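You operate a simulated robot arm through the tools that you are given. There is no shell and no other tool.

You run a simulated robot arm. Do the job below in one go: nothing can be reset, and whatever is moved stays where it is left.

Task
Put things in order on the top of the big blanks. At the end: the blue brush stands where the cream block stood; the cream block is on the flat white box; the smooth teal wheel stands where the purple magnet stood; the purple magnet stands where the blue brush stood; whatever was shut is shut again. Leave all else as you found it, and nothing knocked over.

The check looks at the end state, three seconds after you hand in, the way a careful person would. Anything else that was tipped, shoved, dropped, spilled or broken makes it a failure.

Robot
A 6-joint arm with a two-finger parallel gripper, fixed in place. Base frame: the origin is at the foot of the arm, x ahead of it, y to its left, z up; the work surface is at about z = 0. Units: mm, degrees, N and s.
With the tool pointing down near the work surface it reaches from about 160 to 420 mm from the base axis. Its first joint turns from -66.0 to 66.0 degrees. Payload 1.57 kg.
The tool frame sits at the grasp point between the pads (the TCP): z along the fingers, y along the line on which they close. The tips reach 30 mm beyond it. Largest opening 80 mm; finger width 17, thickness 12; the body of the gripper, 40 by 82 mm, starts 80 mm behind the TCP.
Orientation is told as [roll, pitch, yaw] about the base's x, y, z axes, in that order, counted from this pose: with the fingers straight down and closing along the base's y, the tool's x points along the base's -x, its y along +y and its z along -z.

Tools
- The arm moves only by the tool arm_command. Its arguments are lists of equal length, an entry for each row: "translation": the shift along the tool's x, y, z in mm, a list of three; "angular": the turn, a rotation vector about the tool's x, y, z in degrees, a list of three. In form: {"translation": [[x, y, z], ...], "angular": [[wx, wy, wz], ...]}. A call has 1 to 20 rows; each row shifts and turns the commanded pose from where the row before left it, along the tool's axes as they then stand. "grip" is the finger opening in mm, from 0 to 80, set as the call begins (left out, the last holds). Rows are played at 5 a second. More than 50 mm and 8.6 degrees between two rows, or a gripper value outside its range, and nothing of the call is played. A pose out of reach is approached as far as the arm can. The call stops where the force on the tool passes 40 N (or 10 N more than at its start, if that is more) or the arm is blocked; 0.2 s more then pass. The fingers move at their own pace (about 153 mm/s each) and stop on an object; they squeeze with about 43 N. The grip force told is the motor's: it shows also when the fingers shut on nothing. Time passes only in rows, and 0.2 s behind the last, so rows that do not move let the fingers close. The reply holds the time, the measured pose of the TCP, the force on the tool along the base axes, the opening and the grip force, in the units named above and with some noise, with the torque about the TCP (base axes, N m) and any sound that the robot's microphone picked up.
- Cameras (640 x 400 px; columns grow to the right, rows downward): "scene" is fixed at [49.5, -335.4, 407.7]; the picture's right is [0.79, -0.61, 0.00], its down [-0.43, -0.57, -0.70] and it looks along [0.43, 0.56, -0.71] (base axes); focal length 214 px, centre (320, 200). "wrist" rides on the gripper at [72, -7, -122] in the tool frame; the picture's right is [0.09, 1.00, 0.00], its down [-0.84, 0.08, -0.54] and it looks along [-0.54, 0.05, 0.84] (tool axes); focal length 238 px, centre (320, 200). There is no depth. A picture from a camera that has moved, and an enlarged one, comes with that camera's place and axes in the base frame and with its lens.
- capture(camera): a new picture of that camera. It takes no simulated time.
- inspect(camera, box): a new picture of the part [left, top, right, bottom] of that camera's present view, enlarged. It takes no simulated time.
- close_job(): hands the job in; it is judged then, once.

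Places have to be worked out from the pictures, the camera data and where the tool is seen. Open the gripper and draw the arm clear of the work before you hand the job in, unless the task says otherwise.

The tools are called after "Request:" as name(argument=value, ...) on one line, values as JSON. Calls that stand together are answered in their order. arm_command: Moves the arm, as the interface text tells. Its arguments: {"type":"object","properties":{"translation":{"type":"array","items":{"type":"array","items":{"type":"number"}}},"angular":{"type":"array","items":{"type":"array","items":{"type":"number"}}},"grip":{"type":"number"}},"required":["translation","angular"]} The other tools are called the same way: capture (camera) takes a picture; inspect (camera, box) takes an enlarged picture of a part of a camera's view; close_job () hands the job in.

At the start:

```text
t: 0.0
eef_pos: [262.2, 101.6, 226.1]
tool_rot: [0.0, -0.2, -0.2]
ft_force: [0.6, 0.3, 0.4]
ft_torque: [0.03, -0.01, 0.0]
finger_gap: 80.3
finger_force: 0.0
```

scene: 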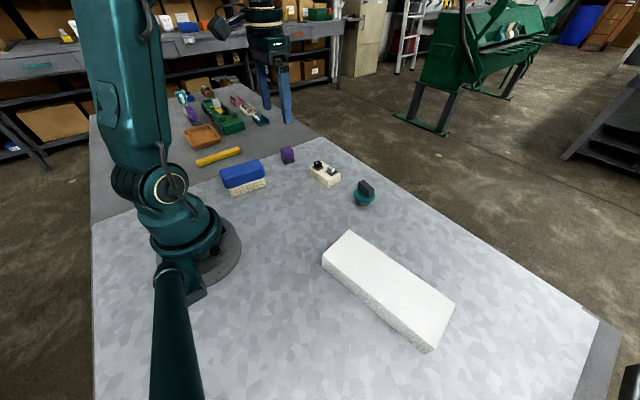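
wrist: 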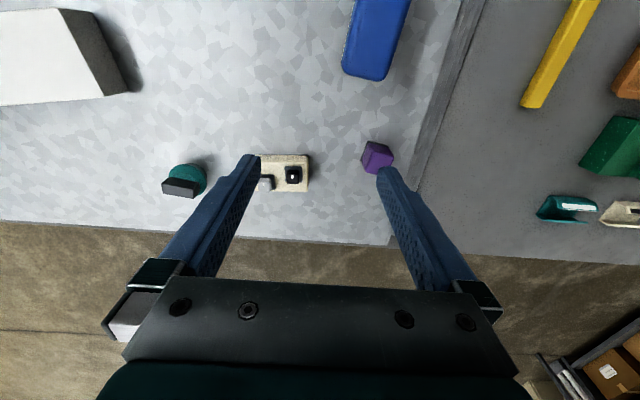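

I'll look closely at the objects first: the brush, purple magnet, cream block, teal wheel and white box all seem to be on the pale sheet.

Request:
inspect(camera="scene", box=[200, 130, 400, 255])

Request:
inspect(camera="scene", box=[300, 210, 480, 360])

Request:
inspect(camera="wrist", box=[140, 120, 420, 260])

Request:
inspect(camera="scene", box=[160, 70, 300, 180])

```text
3.20 times, centred on (300, 192) of scene
camera zoom: at [49.5, -335.4, 407.7], right [0.79, -0.61, 0.0], down [-0.43, -0.57, -0.7], along [0.43, 0.56, -0.71], focal length 686 px, centre (384, 224)
```

zoom: 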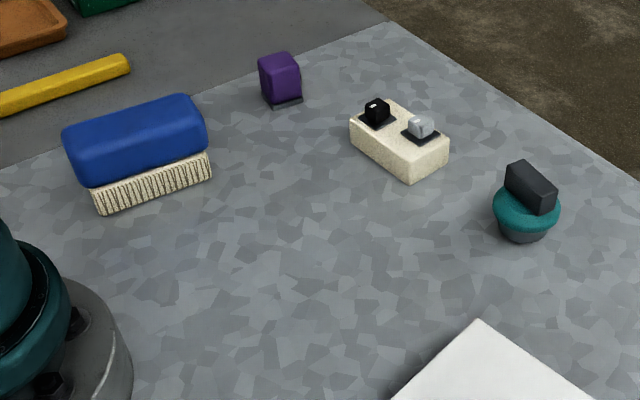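

```text
2.67 times, centred on (390, 285) of scene
camera zoom: at [49.5, -335.4, 407.7], right [0.79, -0.61, 0.0], down [-0.43, -0.57, -0.7], along [0.43, 0.56, -0.71], focal length 572 px, centre (133, -27)
```

zoom: 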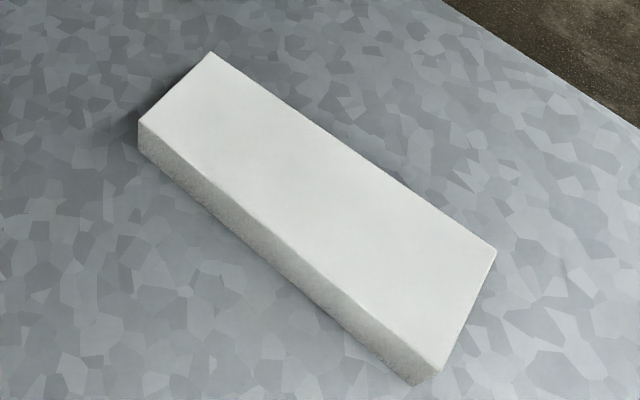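

```text
2.29 times, centred on (280, 190) of wrist
camera zoom: at [190.1, 95.1, 349.0], right [-0.09, 1.0, 0.0], down [0.84, 0.08, 0.54], along [0.54, 0.05, -0.84], focal length 545 px, centre (411, 223)
```

zoom: 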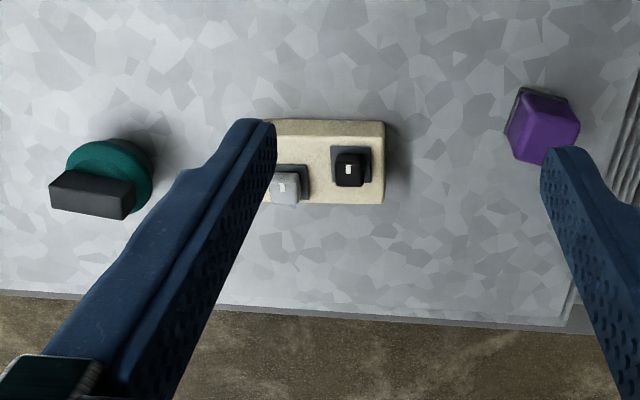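

```text
3.64 times, centred on (230, 125) of scene
camera zoom: at [49.5, -335.4, 407.7], right [0.79, -0.61, 0.0], down [-0.43, -0.57, -0.7], along [0.43, 0.56, -0.71], focal length 780 px, centre (647, 473)
```

zoom: 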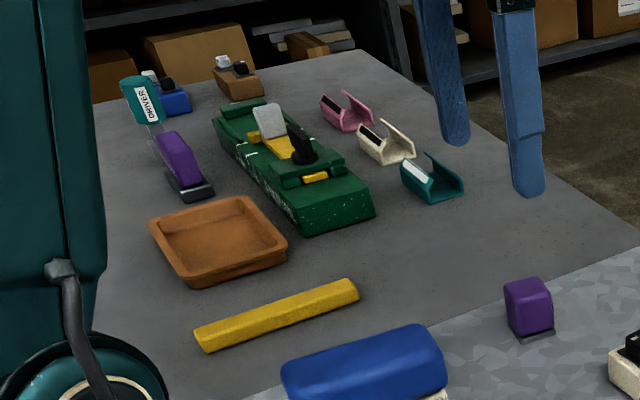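

The pale sheet holds the objects; I judge the cream block at about (366, 55), magnet (319, 185), brush (163, 155), wheel (385, -87), white box centre (248, -268). I move the wrist back a little to see the cream block, wheel and magnet without fingers in the way.

Request:
arm_command(translation=[[20, -15, 0], [20, -15, 0], [22, -20, 0], [0, 0, 0]], angular=[[0, 0, 0], [0, 0, 0], [0, 0, 0], [0, 0, 0]], grip=80)

Request:
capture(camera="wrist")

```text
t: 1.0
eef_pos: [199.6, 52.4, 226.2]
tool_rot: [0.0, -0.1, -0.1]
ft_force: [-0.5, -0.2, 0.9]
ft_torque: [0.0, 0.02, -0.01]
finger_gap: 79.9
finger_force: 0.0
```

```text
taken
camera wrist: at [128.3, 46.2, 349.3], right [-0.09, 1.0, 0.0], down [0.84, 0.08, 0.54], along [0.54, 0.05, -0.84], focal length 238 px, centre (320, 200)
```

wrist: 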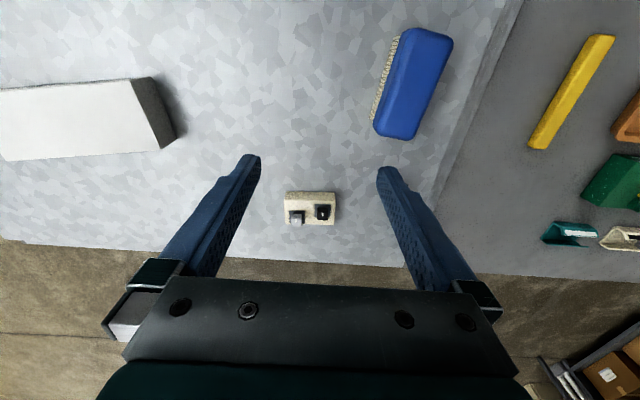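

The block is now clear between the fingers; I enlarge it and the brush for measuring.

Request:
inspect(camera="wrist", box=[270, 175, 350, 235])

Request:
inspect(camera="wrist", box=[340, 10, 480, 160])

```text
6.67 times, centred on (310, 205) of wrist
camera zoom: at [128.3, 46.2, 349.3], right [-0.09, 1.0, 0.0], down [0.84, 0.08, 0.54], along [0.54, 0.05, -0.84], focal length 1589 px, centre (387, 167)
```

zoom: 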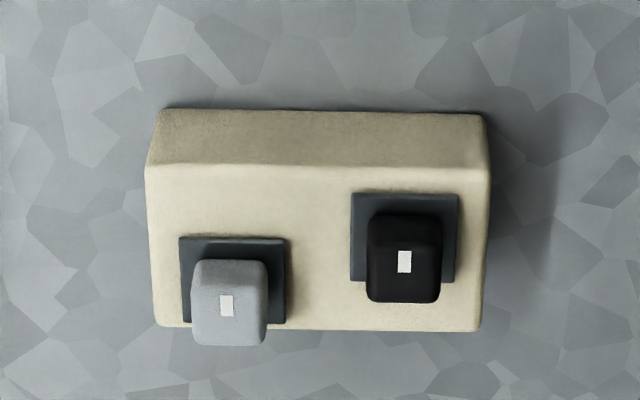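

```text
2.67 times, centred on (410, 85) of wrist
camera zoom: at [128.3, 46.2, 349.3], right [-0.09, 1.0, 0.0], down [0.84, 0.08, 0.54], along [0.54, 0.05, -0.84], focal length 636 px, centre (80, 507)
```

zoom: 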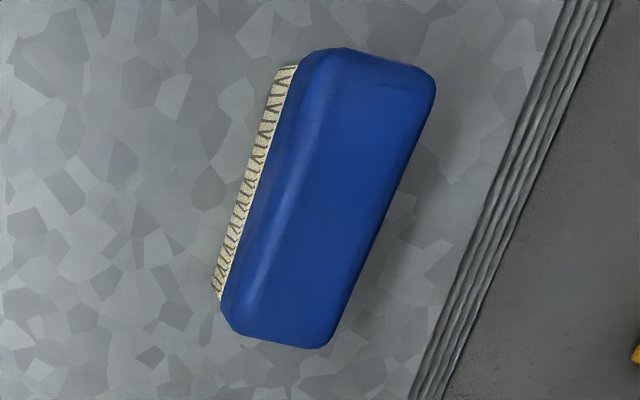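

The block measures about 82 x 50 x 25 with its long side along y (turned about +3°), so I must grip it across x. I turn the tool to yaw -87 and go above it.

Request:
arm_command(translation=[[0, 0, 0], [0, 0, 0], [0, 0, 0], [0, 0, 0], [0, 0, 0], [0, 0, 0], [0, 0, 0], [0, 0, 0], [0, 0, 0], [0, 0, 0], [0, 0, 0], [0, 0, 0]], angular=[[0, 0, 7.9], [0, 0, 7.9], [0, 0, 7.9], [0, 0, 7.9], [0, 0, 7.9], [0, 0, 7.9], [0, 0, 7.9], [0, 0, 7.9], [0, 0, 7.9], [0, 0, 7.9], [0, 0, 7.9], [0, 0, 0]])

Request:
arm_command(translation=[[-2, 33, 15], [-2, 33, 15], [-2, 33, 15], [-2, 33, 15], [-2, 32, 10], [0, 0, 0]], angular=[[0, 0, 0], [0, 0, 0], [0, 0, 0], [0, 0, 0], [0, 0, 0], [0, 0, 0]])

Request:
capture(camera="wrist")

Request:
capture(camera="scene")

```text
t: 3.6
eef_pos: [198.0, 51.8, 226.2]
tool_rot: [0.1, 0.0, -87.2]
ft_force: [-0.3, -0.8, 0.4]
ft_torque: [-0.01, -0.01, 0.0]
finger_gap: 80.0
finger_force: 0.2
```

```text
t: 5.0
eef_pos: [363.5, 49.8, 157.4]
tool_rot: [0.1, 0.0, -87.0]
ft_force: [-0.8, -0.2, -0.6]
ft_torque: [-0.02, -0.01, -0.04]
finger_gap: 79.9
finger_force: 0.1
```

```text
taken
camera wrist: at [354.5, 122.3, 280.2], right [0.99, 0.14, 0.0], down [0.12, -0.83, 0.54], along [0.08, -0.54, -0.84], focal length 238 px, centre (320, 200)
```

wrist: 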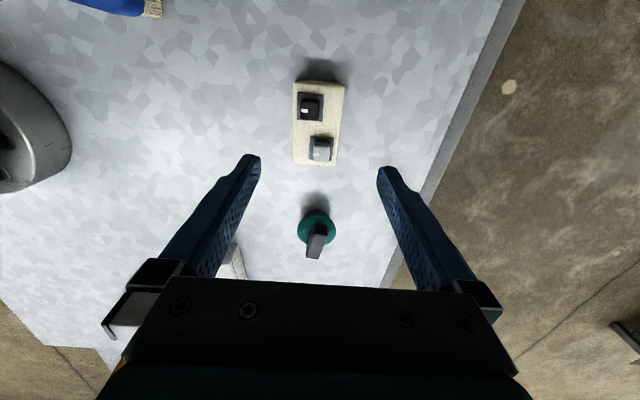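

```text
taken
```

scene: 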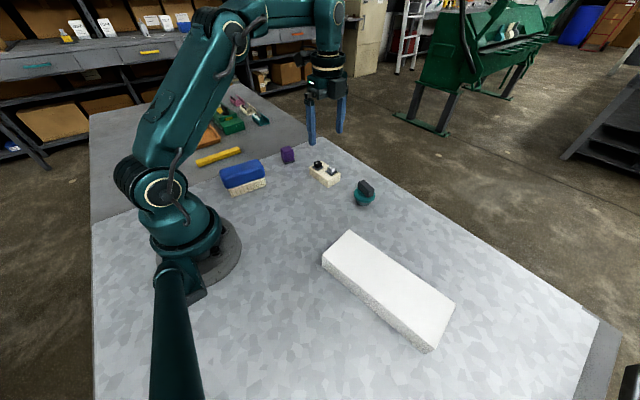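

The block lies between the fingers in view; I enlarge it, and the wheel, to refine their positions from this viewpoint.

Request:
inspect(camera="wrist", box=[240, 70, 400, 180])

Request:
inspect(camera="wrist", box=[270, 180, 370, 270])

```text
3.64 times, centred on (320, 125) of wrist
camera zoom: at [354.5, 122.3, 280.2], right [0.99, 0.14, 0.0], down [0.12, -0.83, 0.54], along [0.08, -0.54, -0.84], focal length 867 px, centre (320, 473)
```

zoom: 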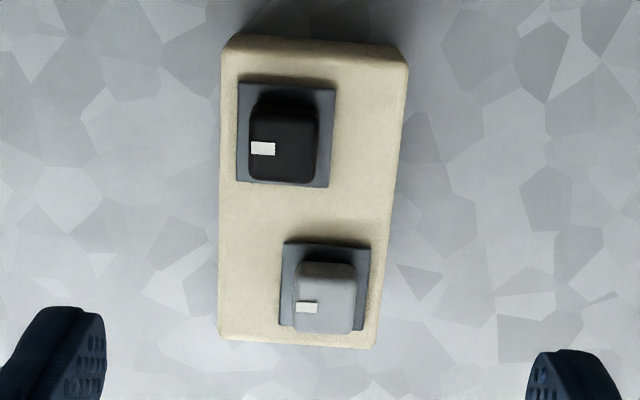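

```text
4.44 times, centred on (320, 225) of wrist
camera zoom: at [354.5, 122.3, 280.2], right [0.99, 0.14, 0.0], down [0.12, -0.83, 0.54], along [0.08, -0.54, -0.84], focal length 1059 px, centre (320, 89)
```

zoom: 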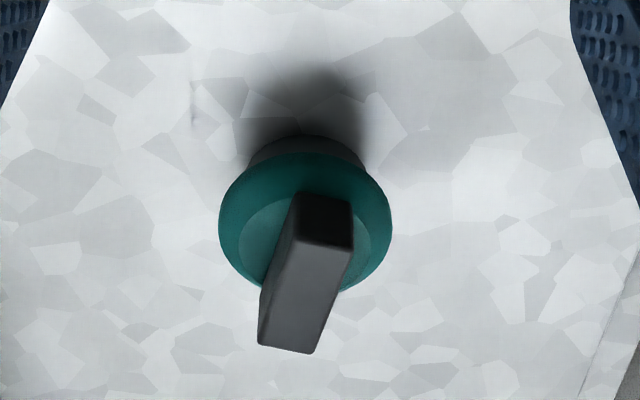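

Block centre comes out at (362, 49.5), yaw +4°, and the tool is right above it. I descend with open fingers to tips about 6 mm above the sheet.

Request:
arm_command(translation=[[0, -1.5, 30], [0, 0, 30], [0, 0, 30], [0, 0, 15], [0, 0, 10], [0, 0, 5], [0, 0, 0]], angular=[[0, 0, -1], [0, 0, 0], [0, 0, 0], [0, 0, 0], [0, 0, 0], [0, 0, 0], [0, 0, 0]])

Request:
capture(camera="wrist")

Request:
inspect(camera="scene", box=[270, 110, 390, 220])

```text
t: 6.6
eef_pos: [362.4, 51.1, 35.6]
tool_rot: [0.1, 0.0, -86.0]
ft_force: [0.2, -0.8, 0.3]
ft_torque: [0.01, 0.01, -0.04]
finger_gap: 80.0
finger_force: 0.0
```

```text
taken
camera wrist: at [351.6, 121.6, 158.7], right [0.99, 0.16, 0.0], down [0.13, -0.83, 0.54], along [0.09, -0.54, -0.84], focal length 238 px, centre (320, 200)
```

wrist: 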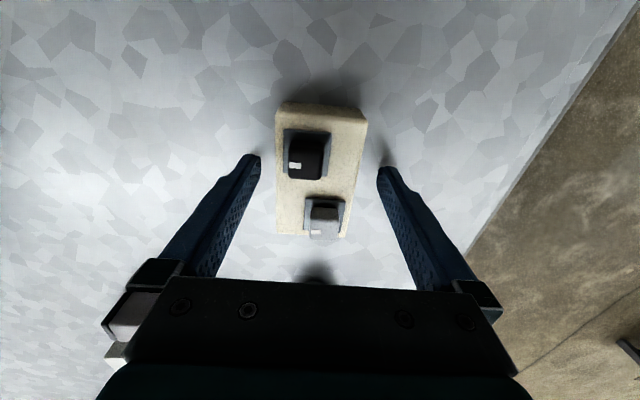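

```text
3.64 times, centred on (330, 165) of scene
camera zoom: at [49.5, -335.4, 407.7], right [0.79, -0.61, 0.0], down [-0.43, -0.57, -0.7], along [0.43, 0.56, -0.71], focal length 780 px, centre (284, 327)
```

zoom: 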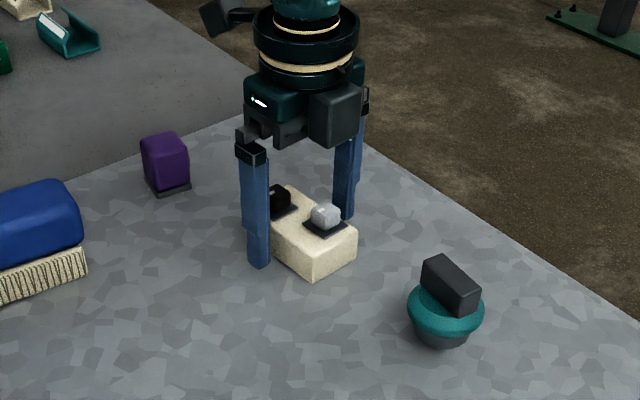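

The fingers straddle the block with clearance on both sides. I close and check the grip before lifting.

Request:
arm_command(translation=[[0, 0, 0], [0, 0, 0], [0, 0, 0], [0, 0, 0]], angular=[[0, 0, 0], [0, 0, 0], [0, 0, 0], [0, 0, 0]], grip=0)

Request:
capture(camera="wrist")

Request:
inspect(camera="scene", box=[270, 110, 390, 220])

```text
t: 7.6
eef_pos: [362.2, 48.6, 35.8]
tool_rot: [0.1, -0.1, -86.0]
ft_force: [-1.6, 0.4, -0.5]
ft_torque: [-0.02, -0.04, 0.0]
finger_gap: 49.6
finger_force: 42.6
```

```text
taken
camera wrist: at [351.6, 121.6, 158.8], right [0.99, 0.16, 0.0], down [0.14, -0.83, 0.54], along [0.09, -0.54, -0.84], focal length 238 px, centre (320, 200)
```

wrist: 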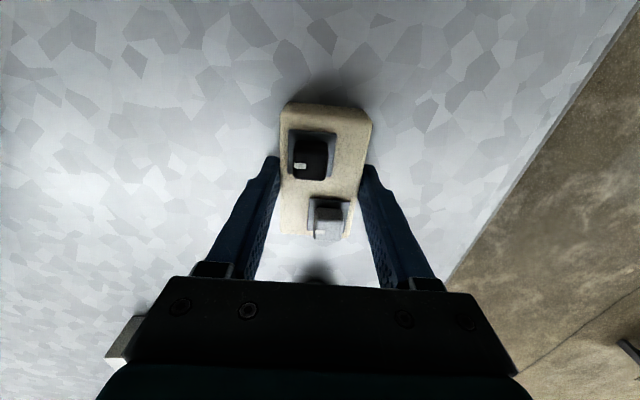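

```text
3.64 times, centred on (330, 165) of scene
camera zoom: at [49.5, -335.4, 407.7], right [0.79, -0.61, 0.0], down [-0.43, -0.57, -0.7], along [0.43, 0.56, -0.71], focal length 780 px, centre (284, 327)
```

zoom: 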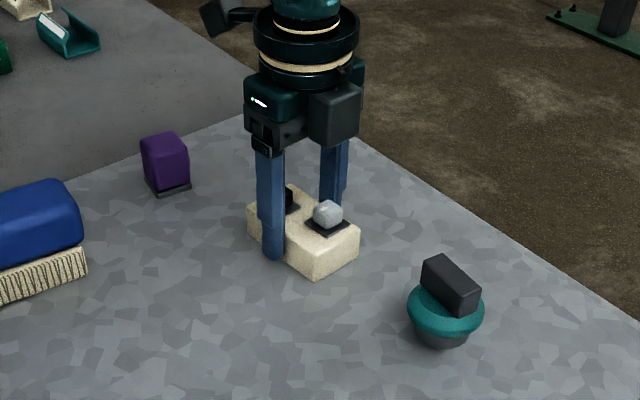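

Grip holds at 49.6 mm opening (block width), having nudged the block about 2 mm in x, so its original centre was about (360, 48.5). I lift straight up slowly.

Request:
arm_command(translation=[[0, 0, -3], [0, 0, -5], [0, 0, -10], [0, 0, -20], [0, 0, -30], [0, 0, -30], [0, 0, 0]], angular=[[0, 0, 0], [0, 0, 0], [0, 0, 0], [0, 0, 0], [0, 0, 0], [0, 0, 0], [0, 0, 0]])

Request:
capture(camera="wrist")

Request:
capture(camera="scene")

```text
t: 9.2
eef_pos: [362.3, 49.1, 135.3]
tool_rot: [0.2, 0.0, -86.0]
ft_force: [0.9, 0.2, -4.5]
ft_torque: [-0.01, -0.02, -0.01]
finger_gap: 49.6
finger_force: 42.7
```

```text
taken
camera wrist: at [350.8, 121.2, 257.1], right [0.99, 0.16, 0.0], down [0.14, -0.83, 0.54], along [0.09, -0.54, -0.84], focal length 238 px, centre (320, 200)
```

wrist: 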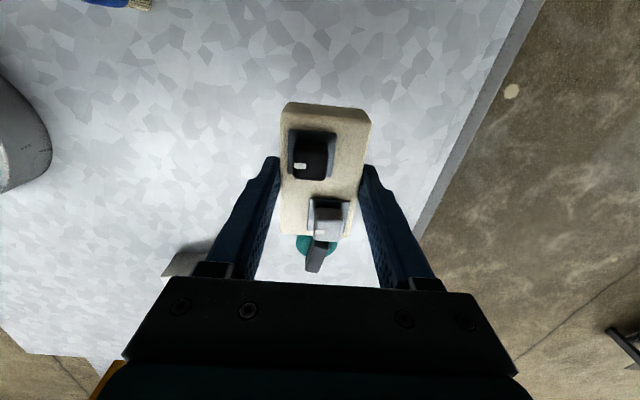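

```text
taken
```

scene: 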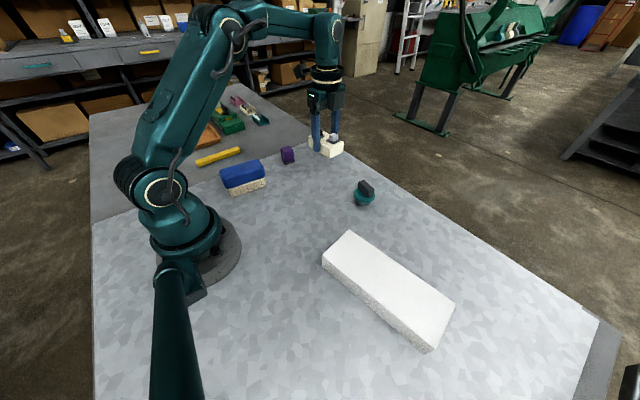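

The block is held firmly and its spot is bare. I carry it at this height toward the white box, turning by 5° to match the box's direction, and look.

Request:
arm_command(translation=[[-28.8, -16, 0], [-28.8, -16, 0], [-28.8, -16, 0], [-28.8, -16, 0], [-28.8, -16, 0], [-28.8, -16, 0], [-28.8, -16, 0], [-28.8, -16, 0], [0, 0, 0], [0, 0, 0]], angular=[[0, 0, 0], [0, 0, 0], [0, 0, 0], [0, 0, 0], [0, 0, 0], [0, 0, 0], [0, 0, 0], [0, 0, 0], [0, 0, -5], [0, 0, 0]])

Request:
capture(camera="wrist")

Request:
capture(camera="scene")

```text
t: 11.4
eef_pos: [252.2, -188.3, 134.6]
tool_rot: [0.1, 0.0, -80.9]
ft_force: [-0.4, 0.2, -3.1]
ft_torque: [-0.03, -0.02, -0.01]
finger_gap: 49.6
finger_force: 42.7
```

```text
taken
camera wrist: at [233.4, -118.5, 257.1], right [0.97, 0.25, 0.0], down [0.21, -0.81, 0.54], along [0.14, -0.53, -0.84], focal length 238 px, centre (320, 200)
```

wrist: 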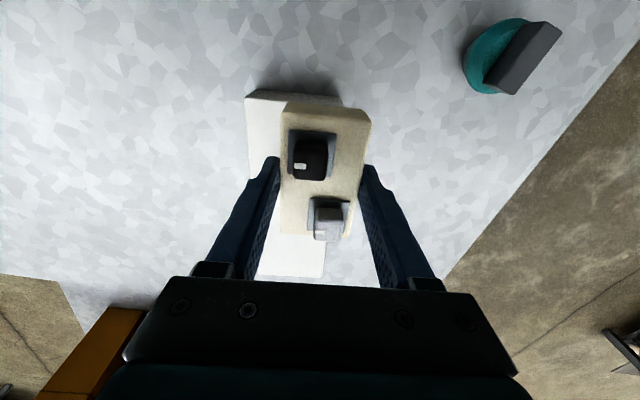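

```text
taken
```

scene: 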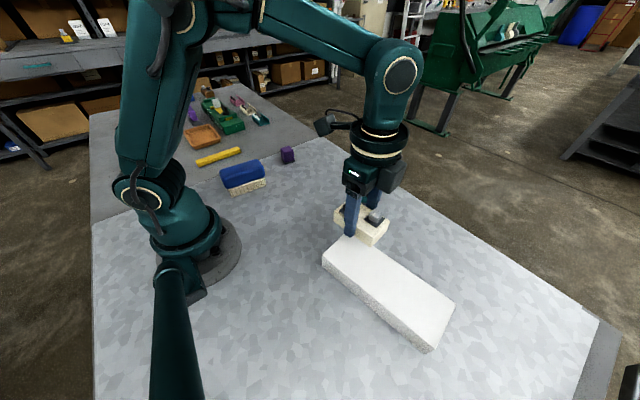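

I enlarge the wrist view to see the box's edges around the held block.

Request:
inspect(camera="wrist", box=[220, 70, 420, 290])

Request:
inspect(camera="scene", box=[300, 160, 480, 360])

```text
1.82 times, centred on (320, 180) of wrist
camera zoom: at [233.4, -118.5, 257.1], right [0.97, 0.25, 0.0], down [0.21, -0.81, 0.54], along [0.14, -0.53, -0.84], focal length 433 px, centre (320, 236)
```

zoom: 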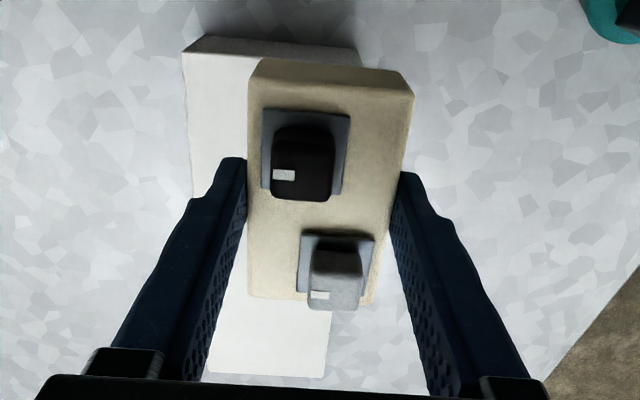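

```text
2.00 times, centred on (390, 260) of scene
camera zoom: at [49.5, -335.4, 407.7], right [0.79, -0.61, 0.0], down [-0.43, -0.57, -0.7], along [0.43, 0.56, -0.71], focal length 429 px, centre (180, 80)
```

zoom: 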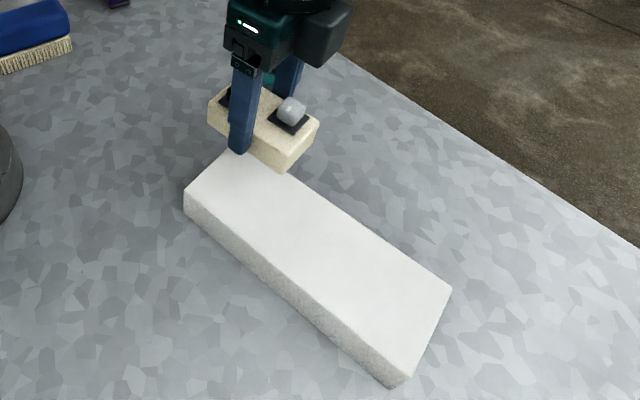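

The box's top centre works out near (246, -273), direction about 9.5°. I shift to (244, -262) and lower the block to about 12 mm above the top.

Request:
arm_command(translation=[[-24, -6, 0], [-24, -6, 0], [-23, -6, 0], [0, 0, 20], [0, 0, 20], [0, 0, 12], [0, 0, 0]], angular=[[0, 0, 0], [0, 0, 0], [0, 0, 0], [0, 0, 0], [0, 0, 0], [0, 0, 0], [0, 0, 0]])

Request:
inspect(camera="scene", box=[300, 160, 480, 360])

Request:
capture(camera="wrist")

```text
t: 13.0
eef_pos: [244.1, -261.3, 80.8]
tool_rot: [0.1, 0.0, -81.0]
ft_force: [0.1, 0.5, -3.9]
ft_torque: [-0.02, 0.02, 0.01]
finger_gap: 49.5
finger_force: 42.8
```

```text
2.00 times, centred on (390, 260) of scene
camera zoom: at [49.5, -335.4, 407.7], right [0.79, -0.61, 0.0], down [-0.43, -0.57, -0.7], along [0.43, 0.56, -0.71], focal length 429 px, centre (180, 80)
```

zoom: 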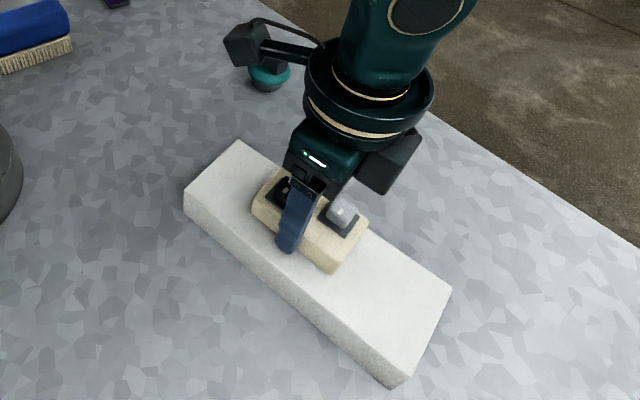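

```text
taken
camera wrist: at [226.7, -191.5, 205.1], right [0.97, 0.25, 0.0], down [0.21, -0.81, 0.54], along [0.14, -0.53, -0.84], focal length 238 px, centre (320, 200)
```

wrist: 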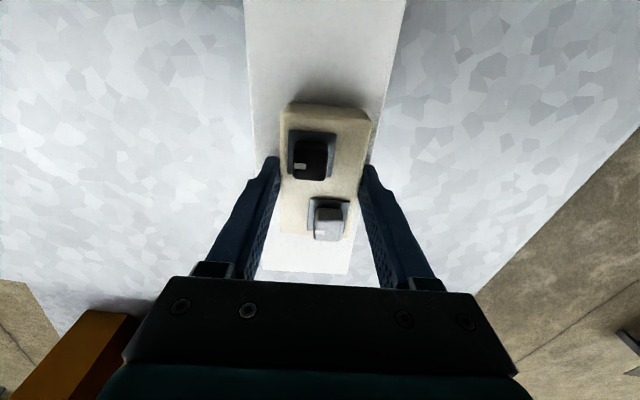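

The block is centred over the box. I lower it in small steps, watching for contact.

Request:
arm_command(translation=[[0, 0, 3], [0, 0, 3], [0, 0, 2], [0, 0, 2], [0, 0, 1], [0, 0, 0]], angular=[[0, 0, 0], [0, 0, 0], [0, 0, 0], [0, 0, 0], [0, 0, 0], [0, 0, 0]])

Request:
inspect(camera="scene", box=[350, 230, 450, 320])

```text
t: 14.0
eef_pos: [245.3, -261.7, 75.8]
tool_rot: [0.3, -0.4, -81.0]
ft_force: [0.0, 0.9, 5.8]
ft_torque: [0.15, 0.31, -0.02]
finger_gap: 49.4
finger_force: 42.3
stopped in row 4: the force on the tool passed its limit at 44 N (the readings are from after the stop); the commanded pose is now the measured one
```

```text
4.44 times, centred on (400, 275) of scene
camera zoom: at [49.5, -335.4, 407.7], right [0.79, -0.61, 0.0], down [-0.43, -0.57, -0.7], along [0.43, 0.56, -0.71], focal length 953 px, centre (-36, -133)
```

zoom: 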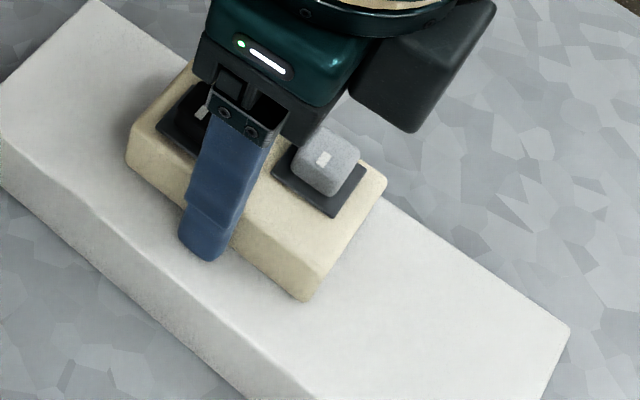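

Contact with the box top at TCP z 75.8 with light residual force. I open the fingers partly, then check.

Request:
arm_command(translation=[[0, 0, 0], [0, 0, 0], [0, 0, 0]], angular=[[0, 0, 0], [0, 0, 0], [0, 0, 0]], grip=64)

Request:
inspect(camera="scene", box=[350, 230, 450, 320])

```text
t: 14.8
eef_pos: [245.9, -263.6, 75.3]
tool_rot: [0.4, -0.5, -80.9]
ft_force: [2.1, -2.4, 7.7]
ft_torque: [-0.01, 0.23, 0.06]
finger_gap: 62.1
finger_force: 0.0
```

```text
4.44 times, centred on (400, 275) of scene
camera zoom: at [49.5, -335.4, 407.7], right [0.79, -0.61, 0.0], down [-0.43, -0.57, -0.7], along [0.43, 0.56, -0.71], focal length 953 px, centre (-36, -133)
```

zoom: 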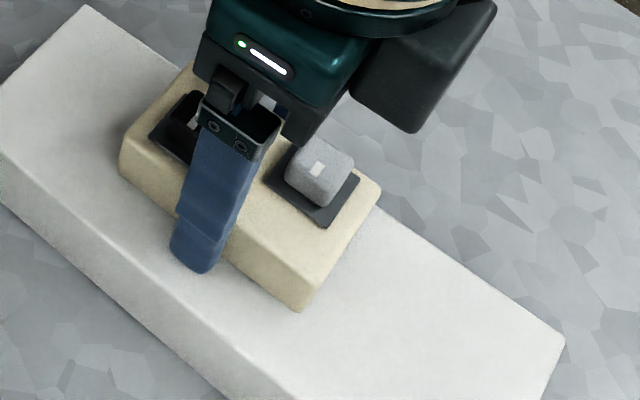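

The box seems to have shifted a few pixels since release, and some force remains on the tool. I look at both full views before moving anything.

Request:
capture(camera="wrist")

Request:
inspect(camera="scene", box=[300, 160, 480, 360])

Request:
inspect(camera="scene", box=[370, 260, 410, 285])

```text
taken
camera wrist: at [227.8, -191.8, 197.5], right [0.97, 0.25, 0.0], down [0.21, -0.81, 0.55], along [0.14, -0.53, -0.83], focal length 238 px, centre (320, 200)
```

wrist: 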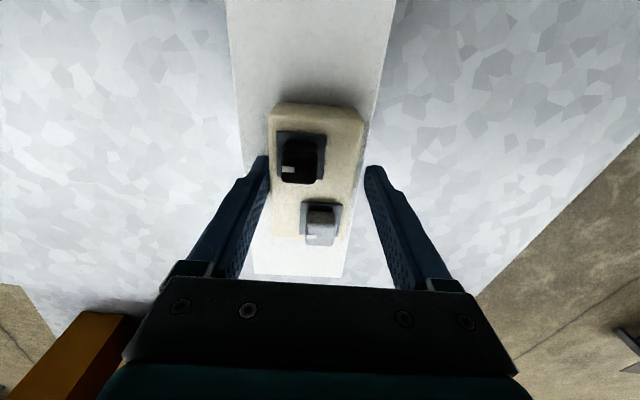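

```text
2.00 times, centred on (390, 260) of scene
camera zoom: at [49.5, -335.4, 407.7], right [0.79, -0.61, 0.0], down [-0.43, -0.57, -0.7], along [0.43, 0.56, -0.71], focal length 429 px, centre (180, 80)
```

zoom: 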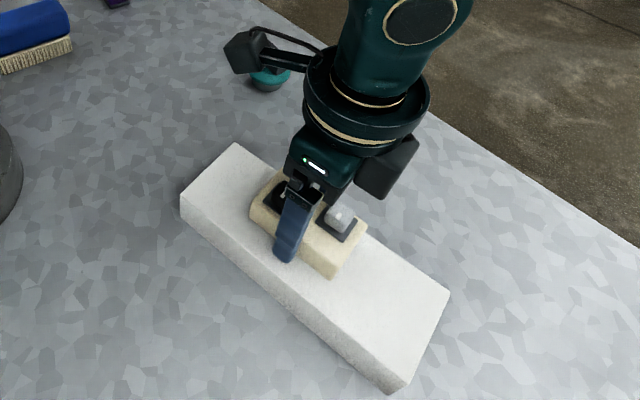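

```text
16.00 times, centred on (390, 272) of scene
camera zoom: at [49.5, -335.4, 407.7], right [0.79, -0.61, 0.0], down [-0.43, -0.57, -0.7], along [0.43, 0.56, -0.71], focal length 3432 px, centre (-800, -960)
```

zoom: 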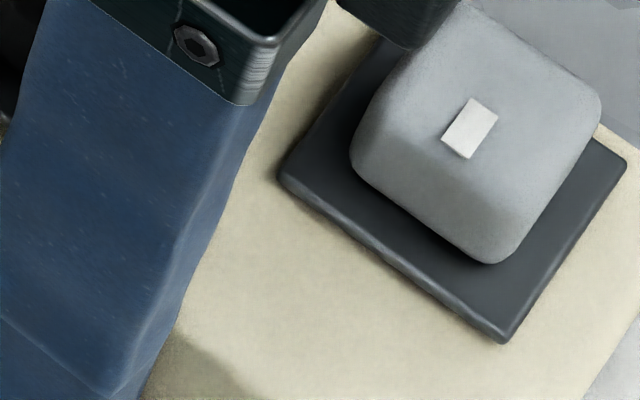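

Both the box and block slid about 6 mm in the -y-tool direction, dragged by the left fingertip pressing on the box top. The tip still bears on it with ~8 N, so I drag the box back the same 6.2 mm the same way and verify.

Request:
arm_command(translation=[[0, 1.5, 0], [0, 1.5, 0], [0, 1.6, 0], [0, 1.6, 0], [0, 0, 0]], angular=[[0, 0, 0], [0, 0, 0], [0, 0, 0], [0, 0, 0], [0, 0, 0]])

Request:
inspect(camera="scene", box=[350, 230, 450, 320])

Request:
capture(camera="wrist")

```text
t: 16.0
eef_pos: [252.3, -261.4, 74.0]
tool_rot: [0.2, -0.4, -81.0]
ft_force: [-8.6, -1.3, 18.2]
ft_torque: [-0.09, 0.95, 0.09]
finger_gap: 71.3
finger_force: 4.6
```

```text
4.44 times, centred on (400, 275) of scene
camera zoom: at [49.4, -335.4, 407.7], right [0.79, -0.61, 0.0], down [-0.43, -0.57, -0.7], along [0.43, 0.56, -0.71], focal length 953 px, centre (-36, -133)
```

zoom: 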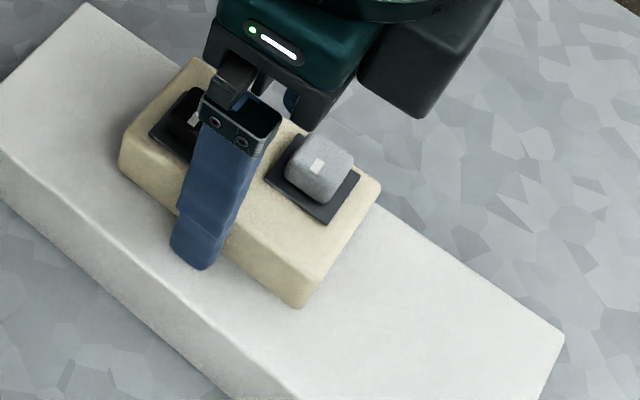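

```text
taken
camera wrist: at [233.9, -190.4, 197.5], right [0.97, 0.25, 0.0], down [0.21, -0.81, 0.55], along [0.14, -0.53, -0.84], focal length 238 px, centre (320, 200)
```

wrist: 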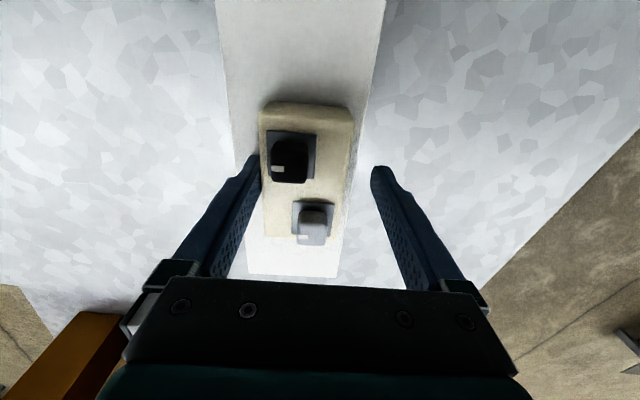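

The finger drive yielded (gap now 71 mm) and the box moved back only about 2 mm. I stop dragging: hold the gap at 71 and lift off, then I'll judge the remaining offset.

Request:
arm_command(translation=[[0, 0, -2], [0, 0, -2], [0, 0, -2], [0, 0, -4], [0, 0, 0]], angular=[[0, 0, 0], [0, 0, 0], [0, 0, 0], [0, 0, 0], [0, 0, 0]], grip=72)

Request:
inspect(camera="scene", box=[350, 230, 450, 320])

Request:
capture(camera="wrist")

```text
t: 17.2
eef_pos: [252.1, -262.8, 84.7]
tool_rot: [0.3, -0.4, -80.9]
ft_force: [-0.4, 0.2, -0.4]
ft_torque: [0.0, 0.02, 0.0]
finger_gap: 71.9
finger_force: 0.1
```

```text
4.44 times, centred on (400, 275) of scene
camera zoom: at [49.5, -335.4, 407.7], right [0.79, -0.61, 0.0], down [-0.43, -0.57, -0.7], along [0.43, 0.56, -0.71], focal length 953 px, centre (-36, -133)
```

zoom: 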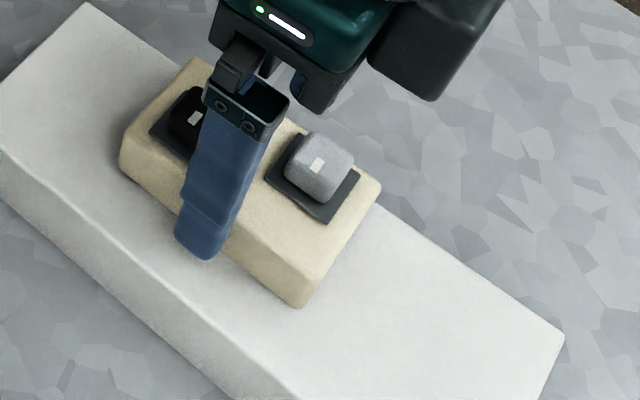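

```text
taken
camera wrist: at [233.9, -190.4, 207.2], right [0.97, 0.25, 0.0], down [0.21, -0.81, 0.55], along [0.14, -0.53, -0.84], focal length 238 px, centre (320, 200)
```

wrist: 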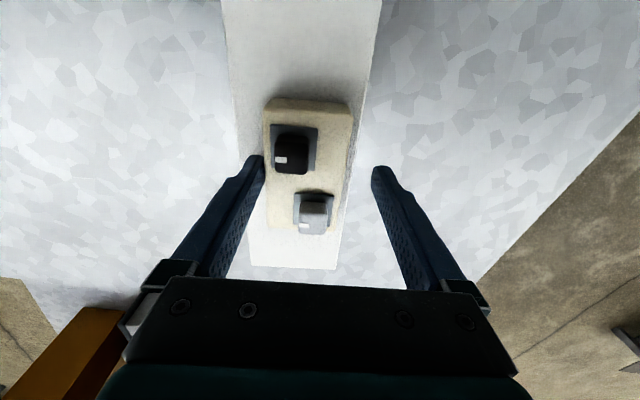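

Free of contact now; the block sits flat on the box. I shift the tool 7 mm away from the block's side, open to 80, and rise clear.

Request:
arm_command(translation=[[0, -4, 0], [0, -3, 0], [0, 0, -15], [0, 0, -30], [0, 0, -40], [0, 0, -30], [0, 0, 0]], angular=[[0, 0, 0], [0, 0, 0], [0, 0, 0], [0, 0, 0], [0, 0, 0], [0, 0, 0], [0, 0, 0]], grip=80)

Request:
capture(camera="wrist")

Request:
inspect(camera="scene", box=[350, 230, 450, 320])

Request:
inspect(camera="scene", box=[300, 210, 480, 360])

```text
t: 18.8
eef_pos: [244.4, -266.2, 202.3]
tool_rot: [0.2, -0.5, -80.9]
ft_force: [0.3, -0.5, -0.6]
ft_torque: [-0.03, 0.0, 0.01]
finger_gap: 79.9
finger_force: 0.0
```

```text
taken
camera wrist: at [226.2, -194.2, 323.9], right [0.97, 0.25, 0.0], down [0.21, -0.81, 0.55], along [0.14, -0.53, -0.84], focal length 238 px, centre (320, 200)
```

wrist: 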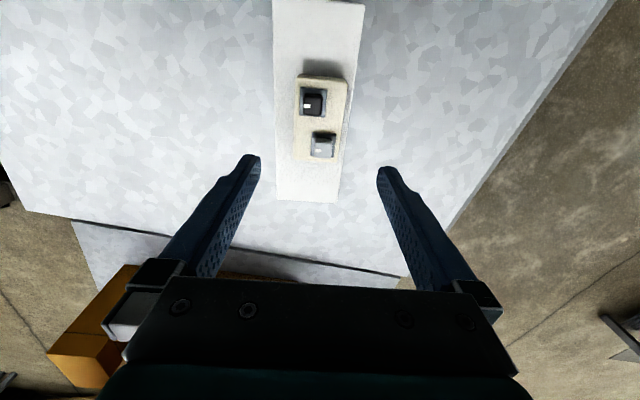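

```text
4.44 times, centred on (400, 275) of scene
camera zoom: at [49.5, -335.4, 407.7], right [0.79, -0.61, 0.0], down [-0.43, -0.57, -0.7], along [0.43, 0.56, -0.71], focal length 953 px, centre (-36, -133)
```

zoom: 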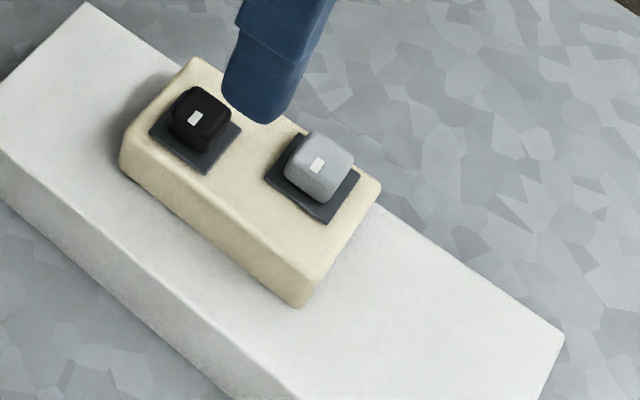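

```text
2.67 times, centred on (390, 285) of scene
camera zoom: at [49.5, -335.4, 407.7], right [0.79, -0.61, 0.0], down [-0.43, -0.57, -0.7], along [0.43, 0.56, -0.71], focal length 572 px, centre (133, -27)
```

zoom: 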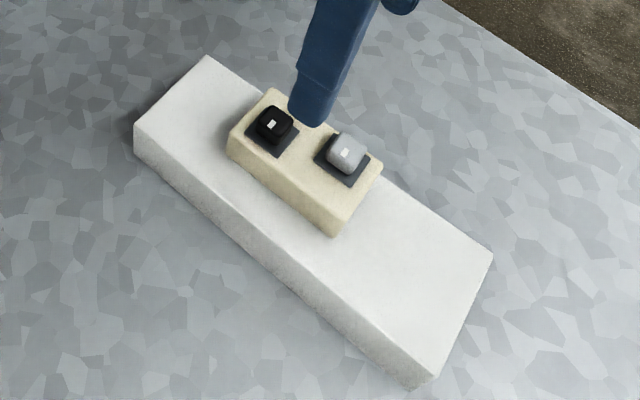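

Compared with the start, the box sits about 4.3 mm too far toward -x (no turn), with the block flat on it. I'll nudge it back: close the fingers and come down beside its long left side, about 12 mm clear.

Request:
arm_command(translation=[[-4, -38, 0], [-4, -39, 0], [0, 0, 40], [0, 0, 40], [0, 0, 40], [0, 0, 20], [0, 0, 0]], angular=[[0, 0, 0], [0, 0, 0], [0, 0, 0], [0, 0, 0], [0, 0, 0], [0, 0, 0], [0, 0, 0]], grip=0)

Request:
inspect(camera="scene", box=[300, 210, 480, 360])

Request:
capture(camera="wrist")

```text
t: 20.4
eef_pos: [170.4, -283.0, 60.1]
tool_rot: [0.3, -0.4, -81.0]
ft_force: [-0.2, 0.8, -0.4]
ft_torque: [-0.01, 0.02, 0.0]
finger_gap: 0.0
finger_force: 21.5
```

```text
2.67 times, centred on (390, 285) of scene
camera zoom: at [49.5, -335.4, 407.7], right [0.79, -0.61, 0.0], down [-0.43, -0.57, -0.7], along [0.43, 0.56, -0.71], focal length 572 px, centre (133, -27)
```

zoom: 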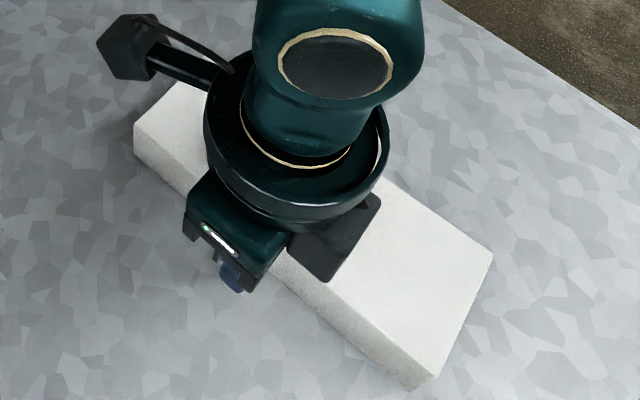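

```text
taken
camera wrist: at [152.4, -211.9, 182.6], right [0.97, 0.25, 0.0], down [0.21, -0.81, 0.55], along [0.14, -0.53, -0.84], focal length 238 px, centre (320, 200)
```

wrist: 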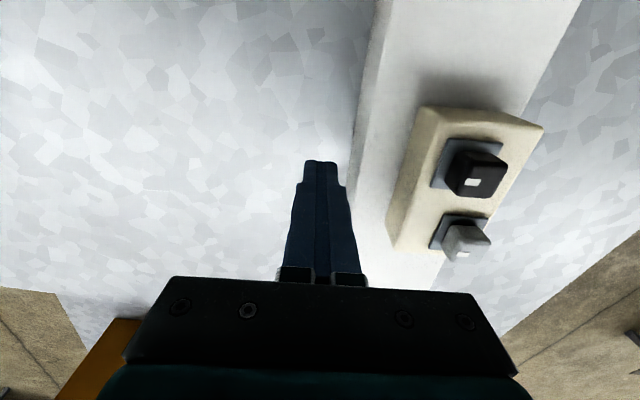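

About 10 mm of clearance between the closed fingers and the box side. I descend 16 mm more and creep toward the box in small steps, reading the force.

Request:
arm_command(translation=[[0, 0, 10], [0, 0, 6], [0, 2, 0], [0, 2, 0], [0, 2, 0], [0, 0, 0]], angular=[[0, 0, 0], [0, 0, 0], [0, 0, 0], [0, 0, 0], [0, 0, 0], [0, 0, 0]])

Request:
inspect(camera="wrist", box=[280, 100, 400, 220])

```text
t: 21.8
eef_pos: [175.8, -281.0, 44.2]
tool_rot: [0.2, -0.4, -80.9]
ft_force: [0.7, -0.4, -0.1]
ft_torque: [-0.01, -0.01, 0.0]
finger_gap: 0.0
finger_force: 21.5
```

```text
3.33 times, centred on (340, 160) of wrist
camera zoom: at [157.9, -210.9, 166.1], right [0.97, 0.25, 0.0], down [0.21, -0.81, 0.55], along [0.14, -0.53, -0.84], focal length 794 px, centre (253, 333)
```

zoom: 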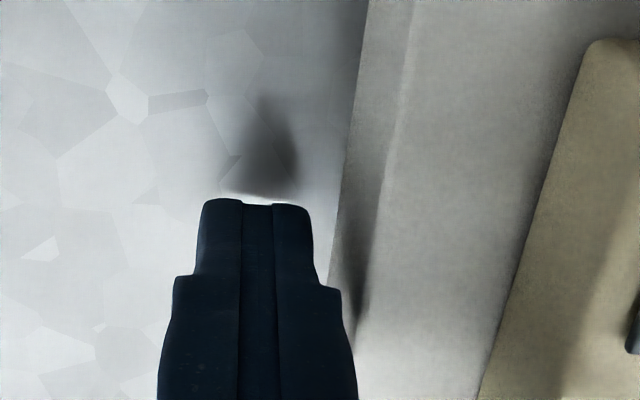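

Roughly 4 mm left to the box side. I creep 3 mm and look again.

Request:
arm_command(translation=[[0, 1, 0], [0, 1, 0], [0, 1, 0], [0, 0, 0]], angular=[[0, 0, 0], [0, 0, 0], [0, 0, 0], [0, 0, 0]])

Request:
inspect(camera="wrist", box=[280, 100, 400, 220])

Request:
inspect(camera="scene", box=[430, 290, 470, 320])

```text
t: 22.8
eef_pos: [179.1, -281.8, 43.4]
tool_rot: [0.3, -0.4, -81.0]
ft_force: [0.5, -0.1, -0.1]
ft_torque: [-0.01, 0.01, -0.01]
finger_gap: 0.0
finger_force: 21.4
```

```text
3.33 times, centred on (340, 160) of wrist
camera zoom: at [161.1, -211.0, 165.8], right [0.97, 0.25, 0.0], down [0.21, -0.81, 0.55], along [0.14, -0.53, -0.84], focal length 794 px, centre (253, 333)
```

zoom: 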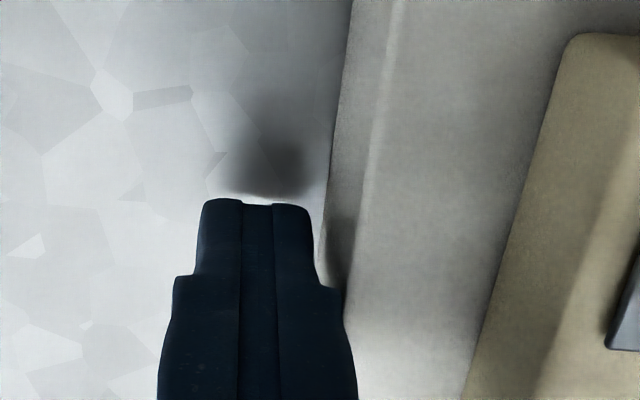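

```text
13.33 times, centred on (450, 305) of scene
camera zoom: at [49.5, -335.4, 407.7], right [0.79, -0.61, 0.0], down [-0.43, -0.57, -0.7], along [0.43, 0.56, -0.71], focal length 2860 px, centre (-1413, -1200)
```

zoom: 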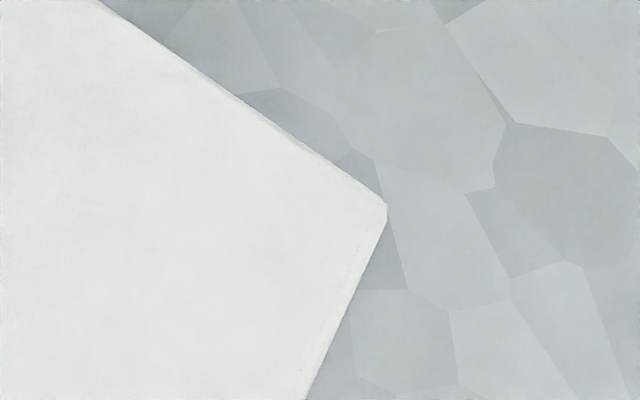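

No contact yet; the box corner shows at (387,207) here while its original spot corresponds to about (404,185). I push on 4 mm.

Request:
arm_command(translation=[[0, 1, 0], [0, 1, 0], [0, 1, 0], [0, 1, 0], [0, 0, 0]], angular=[[0, 0, 0], [0, 0, 0], [0, 0, 0], [0, 0, 0], [0, 0, 0]])

Request:
inspect(camera="scene", box=[430, 290, 470, 320])

Request:
inspect(camera="wrist", box=[280, 100, 400, 220])

```text
t: 24.0
eef_pos: [183.7, -280.6, 43.6]
tool_rot: [0.3, -0.4, -80.9]
ft_force: [0.4, -0.1, -0.2]
ft_torque: [-0.02, 0.01, -0.02]
finger_gap: 0.2
finger_force: 21.4
```

```text
13.33 times, centred on (450, 305) of scene
camera zoom: at [49.5, -335.4, 407.7], right [0.79, -0.61, 0.0], down [-0.43, -0.57, -0.7], along [0.43, 0.56, -0.71], focal length 2860 px, centre (-1413, -1200)
```

zoom: 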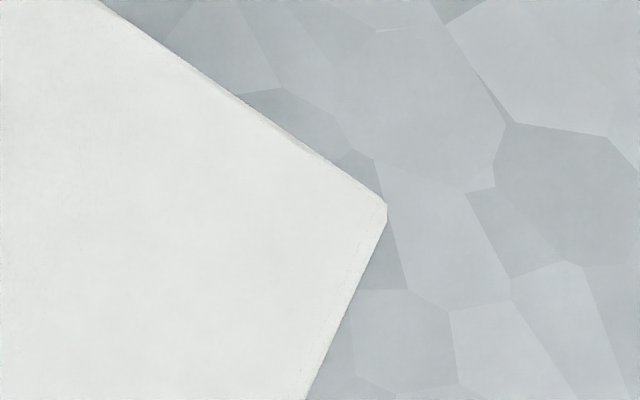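

```text
3.33 times, centred on (340, 160) of wrist
camera zoom: at [164.9, -210.1, 165.9], right [0.97, 0.25, 0.0], down [0.21, -0.81, 0.55], along [0.14, -0.53, -0.84], focal length 794 px, centre (253, 333)
```

zoom: 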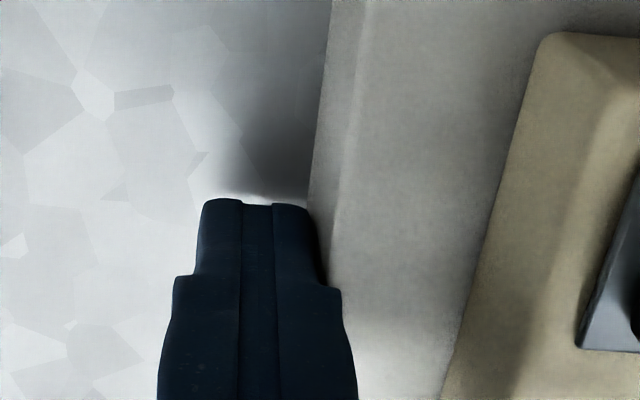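

Just about touching but the box hasn't moved. I push 3 mm more.

Request:
arm_command(translation=[[0, 1, 0], [0, 1, 0], [0, 1, 0], [0, 0, 0]], angular=[[0, 0, 0], [0, 0, 0], [0, 0, 0], [0, 0, 0]])

Request:
inspect(camera="scene", box=[430, 290, 470, 320])

Request:
inspect(camera="scene", box=[310, 240, 350, 270])

```text
t: 25.0
eef_pos: [184.3, -279.9, 44.8]
tool_rot: [0.2, -0.5, -80.8]
ft_force: [-1.7, 1.0, 0.2]
ft_torque: [0.01, 0.07, 0.02]
finger_gap: 0.1
finger_force: 21.0
```

```text
13.33 times, centred on (450, 305) of scene
camera zoom: at [49.5, -335.4, 407.7], right [0.79, -0.61, 0.0], down [-0.43, -0.57, -0.7], along [0.43, 0.56, -0.71], focal length 2860 px, centre (-1413, -1200)
```

zoom: 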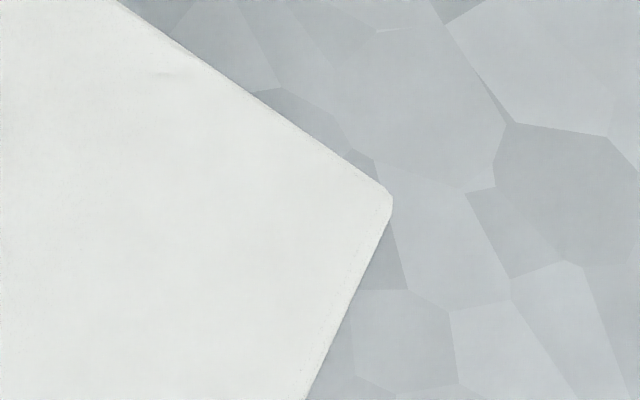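

```text
13.33 times, centred on (330, 255) of scene
camera zoom: at [49.5, -335.4, 407.7], right [0.79, -0.61, 0.0], down [-0.43, -0.57, -0.7], along [0.43, 0.56, -0.71], focal length 2860 px, centre (187, -533)
```

zoom: 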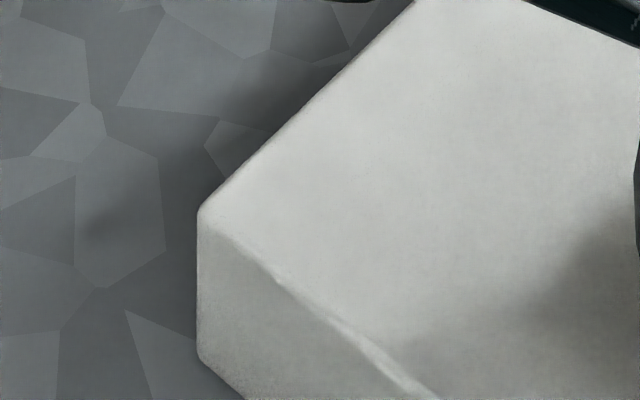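

It moved about 2 mm. I compare using the same 4.4x crop that I have from before the shift, and the 2.67x crop from the start.

Request:
inspect(camera="scene", box=[350, 230, 450, 320])

Request:
inspect(camera="scene", box=[300, 210, 480, 360])

```text
4.44 times, centred on (400, 275) of scene
camera zoom: at [49.5, -335.4, 407.7], right [0.79, -0.61, 0.0], down [-0.43, -0.57, -0.7], along [0.43, 0.56, -0.71], focal length 953 px, centre (-36, -133)
```

zoom: 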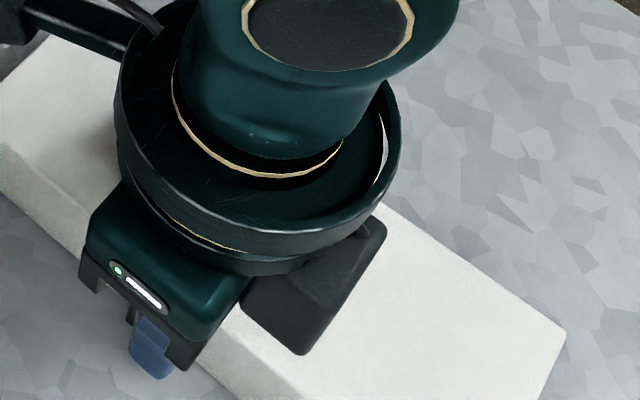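

```text
2.67 times, centred on (390, 285) of scene
camera zoom: at [49.5, -335.4, 407.7], right [0.79, -0.61, 0.0], down [-0.43, -0.57, -0.7], along [0.43, 0.56, -0.71], focal length 572 px, centre (133, -27)
```

zoom: 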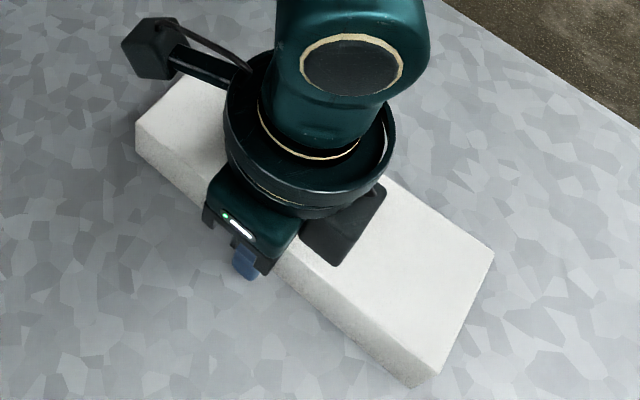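

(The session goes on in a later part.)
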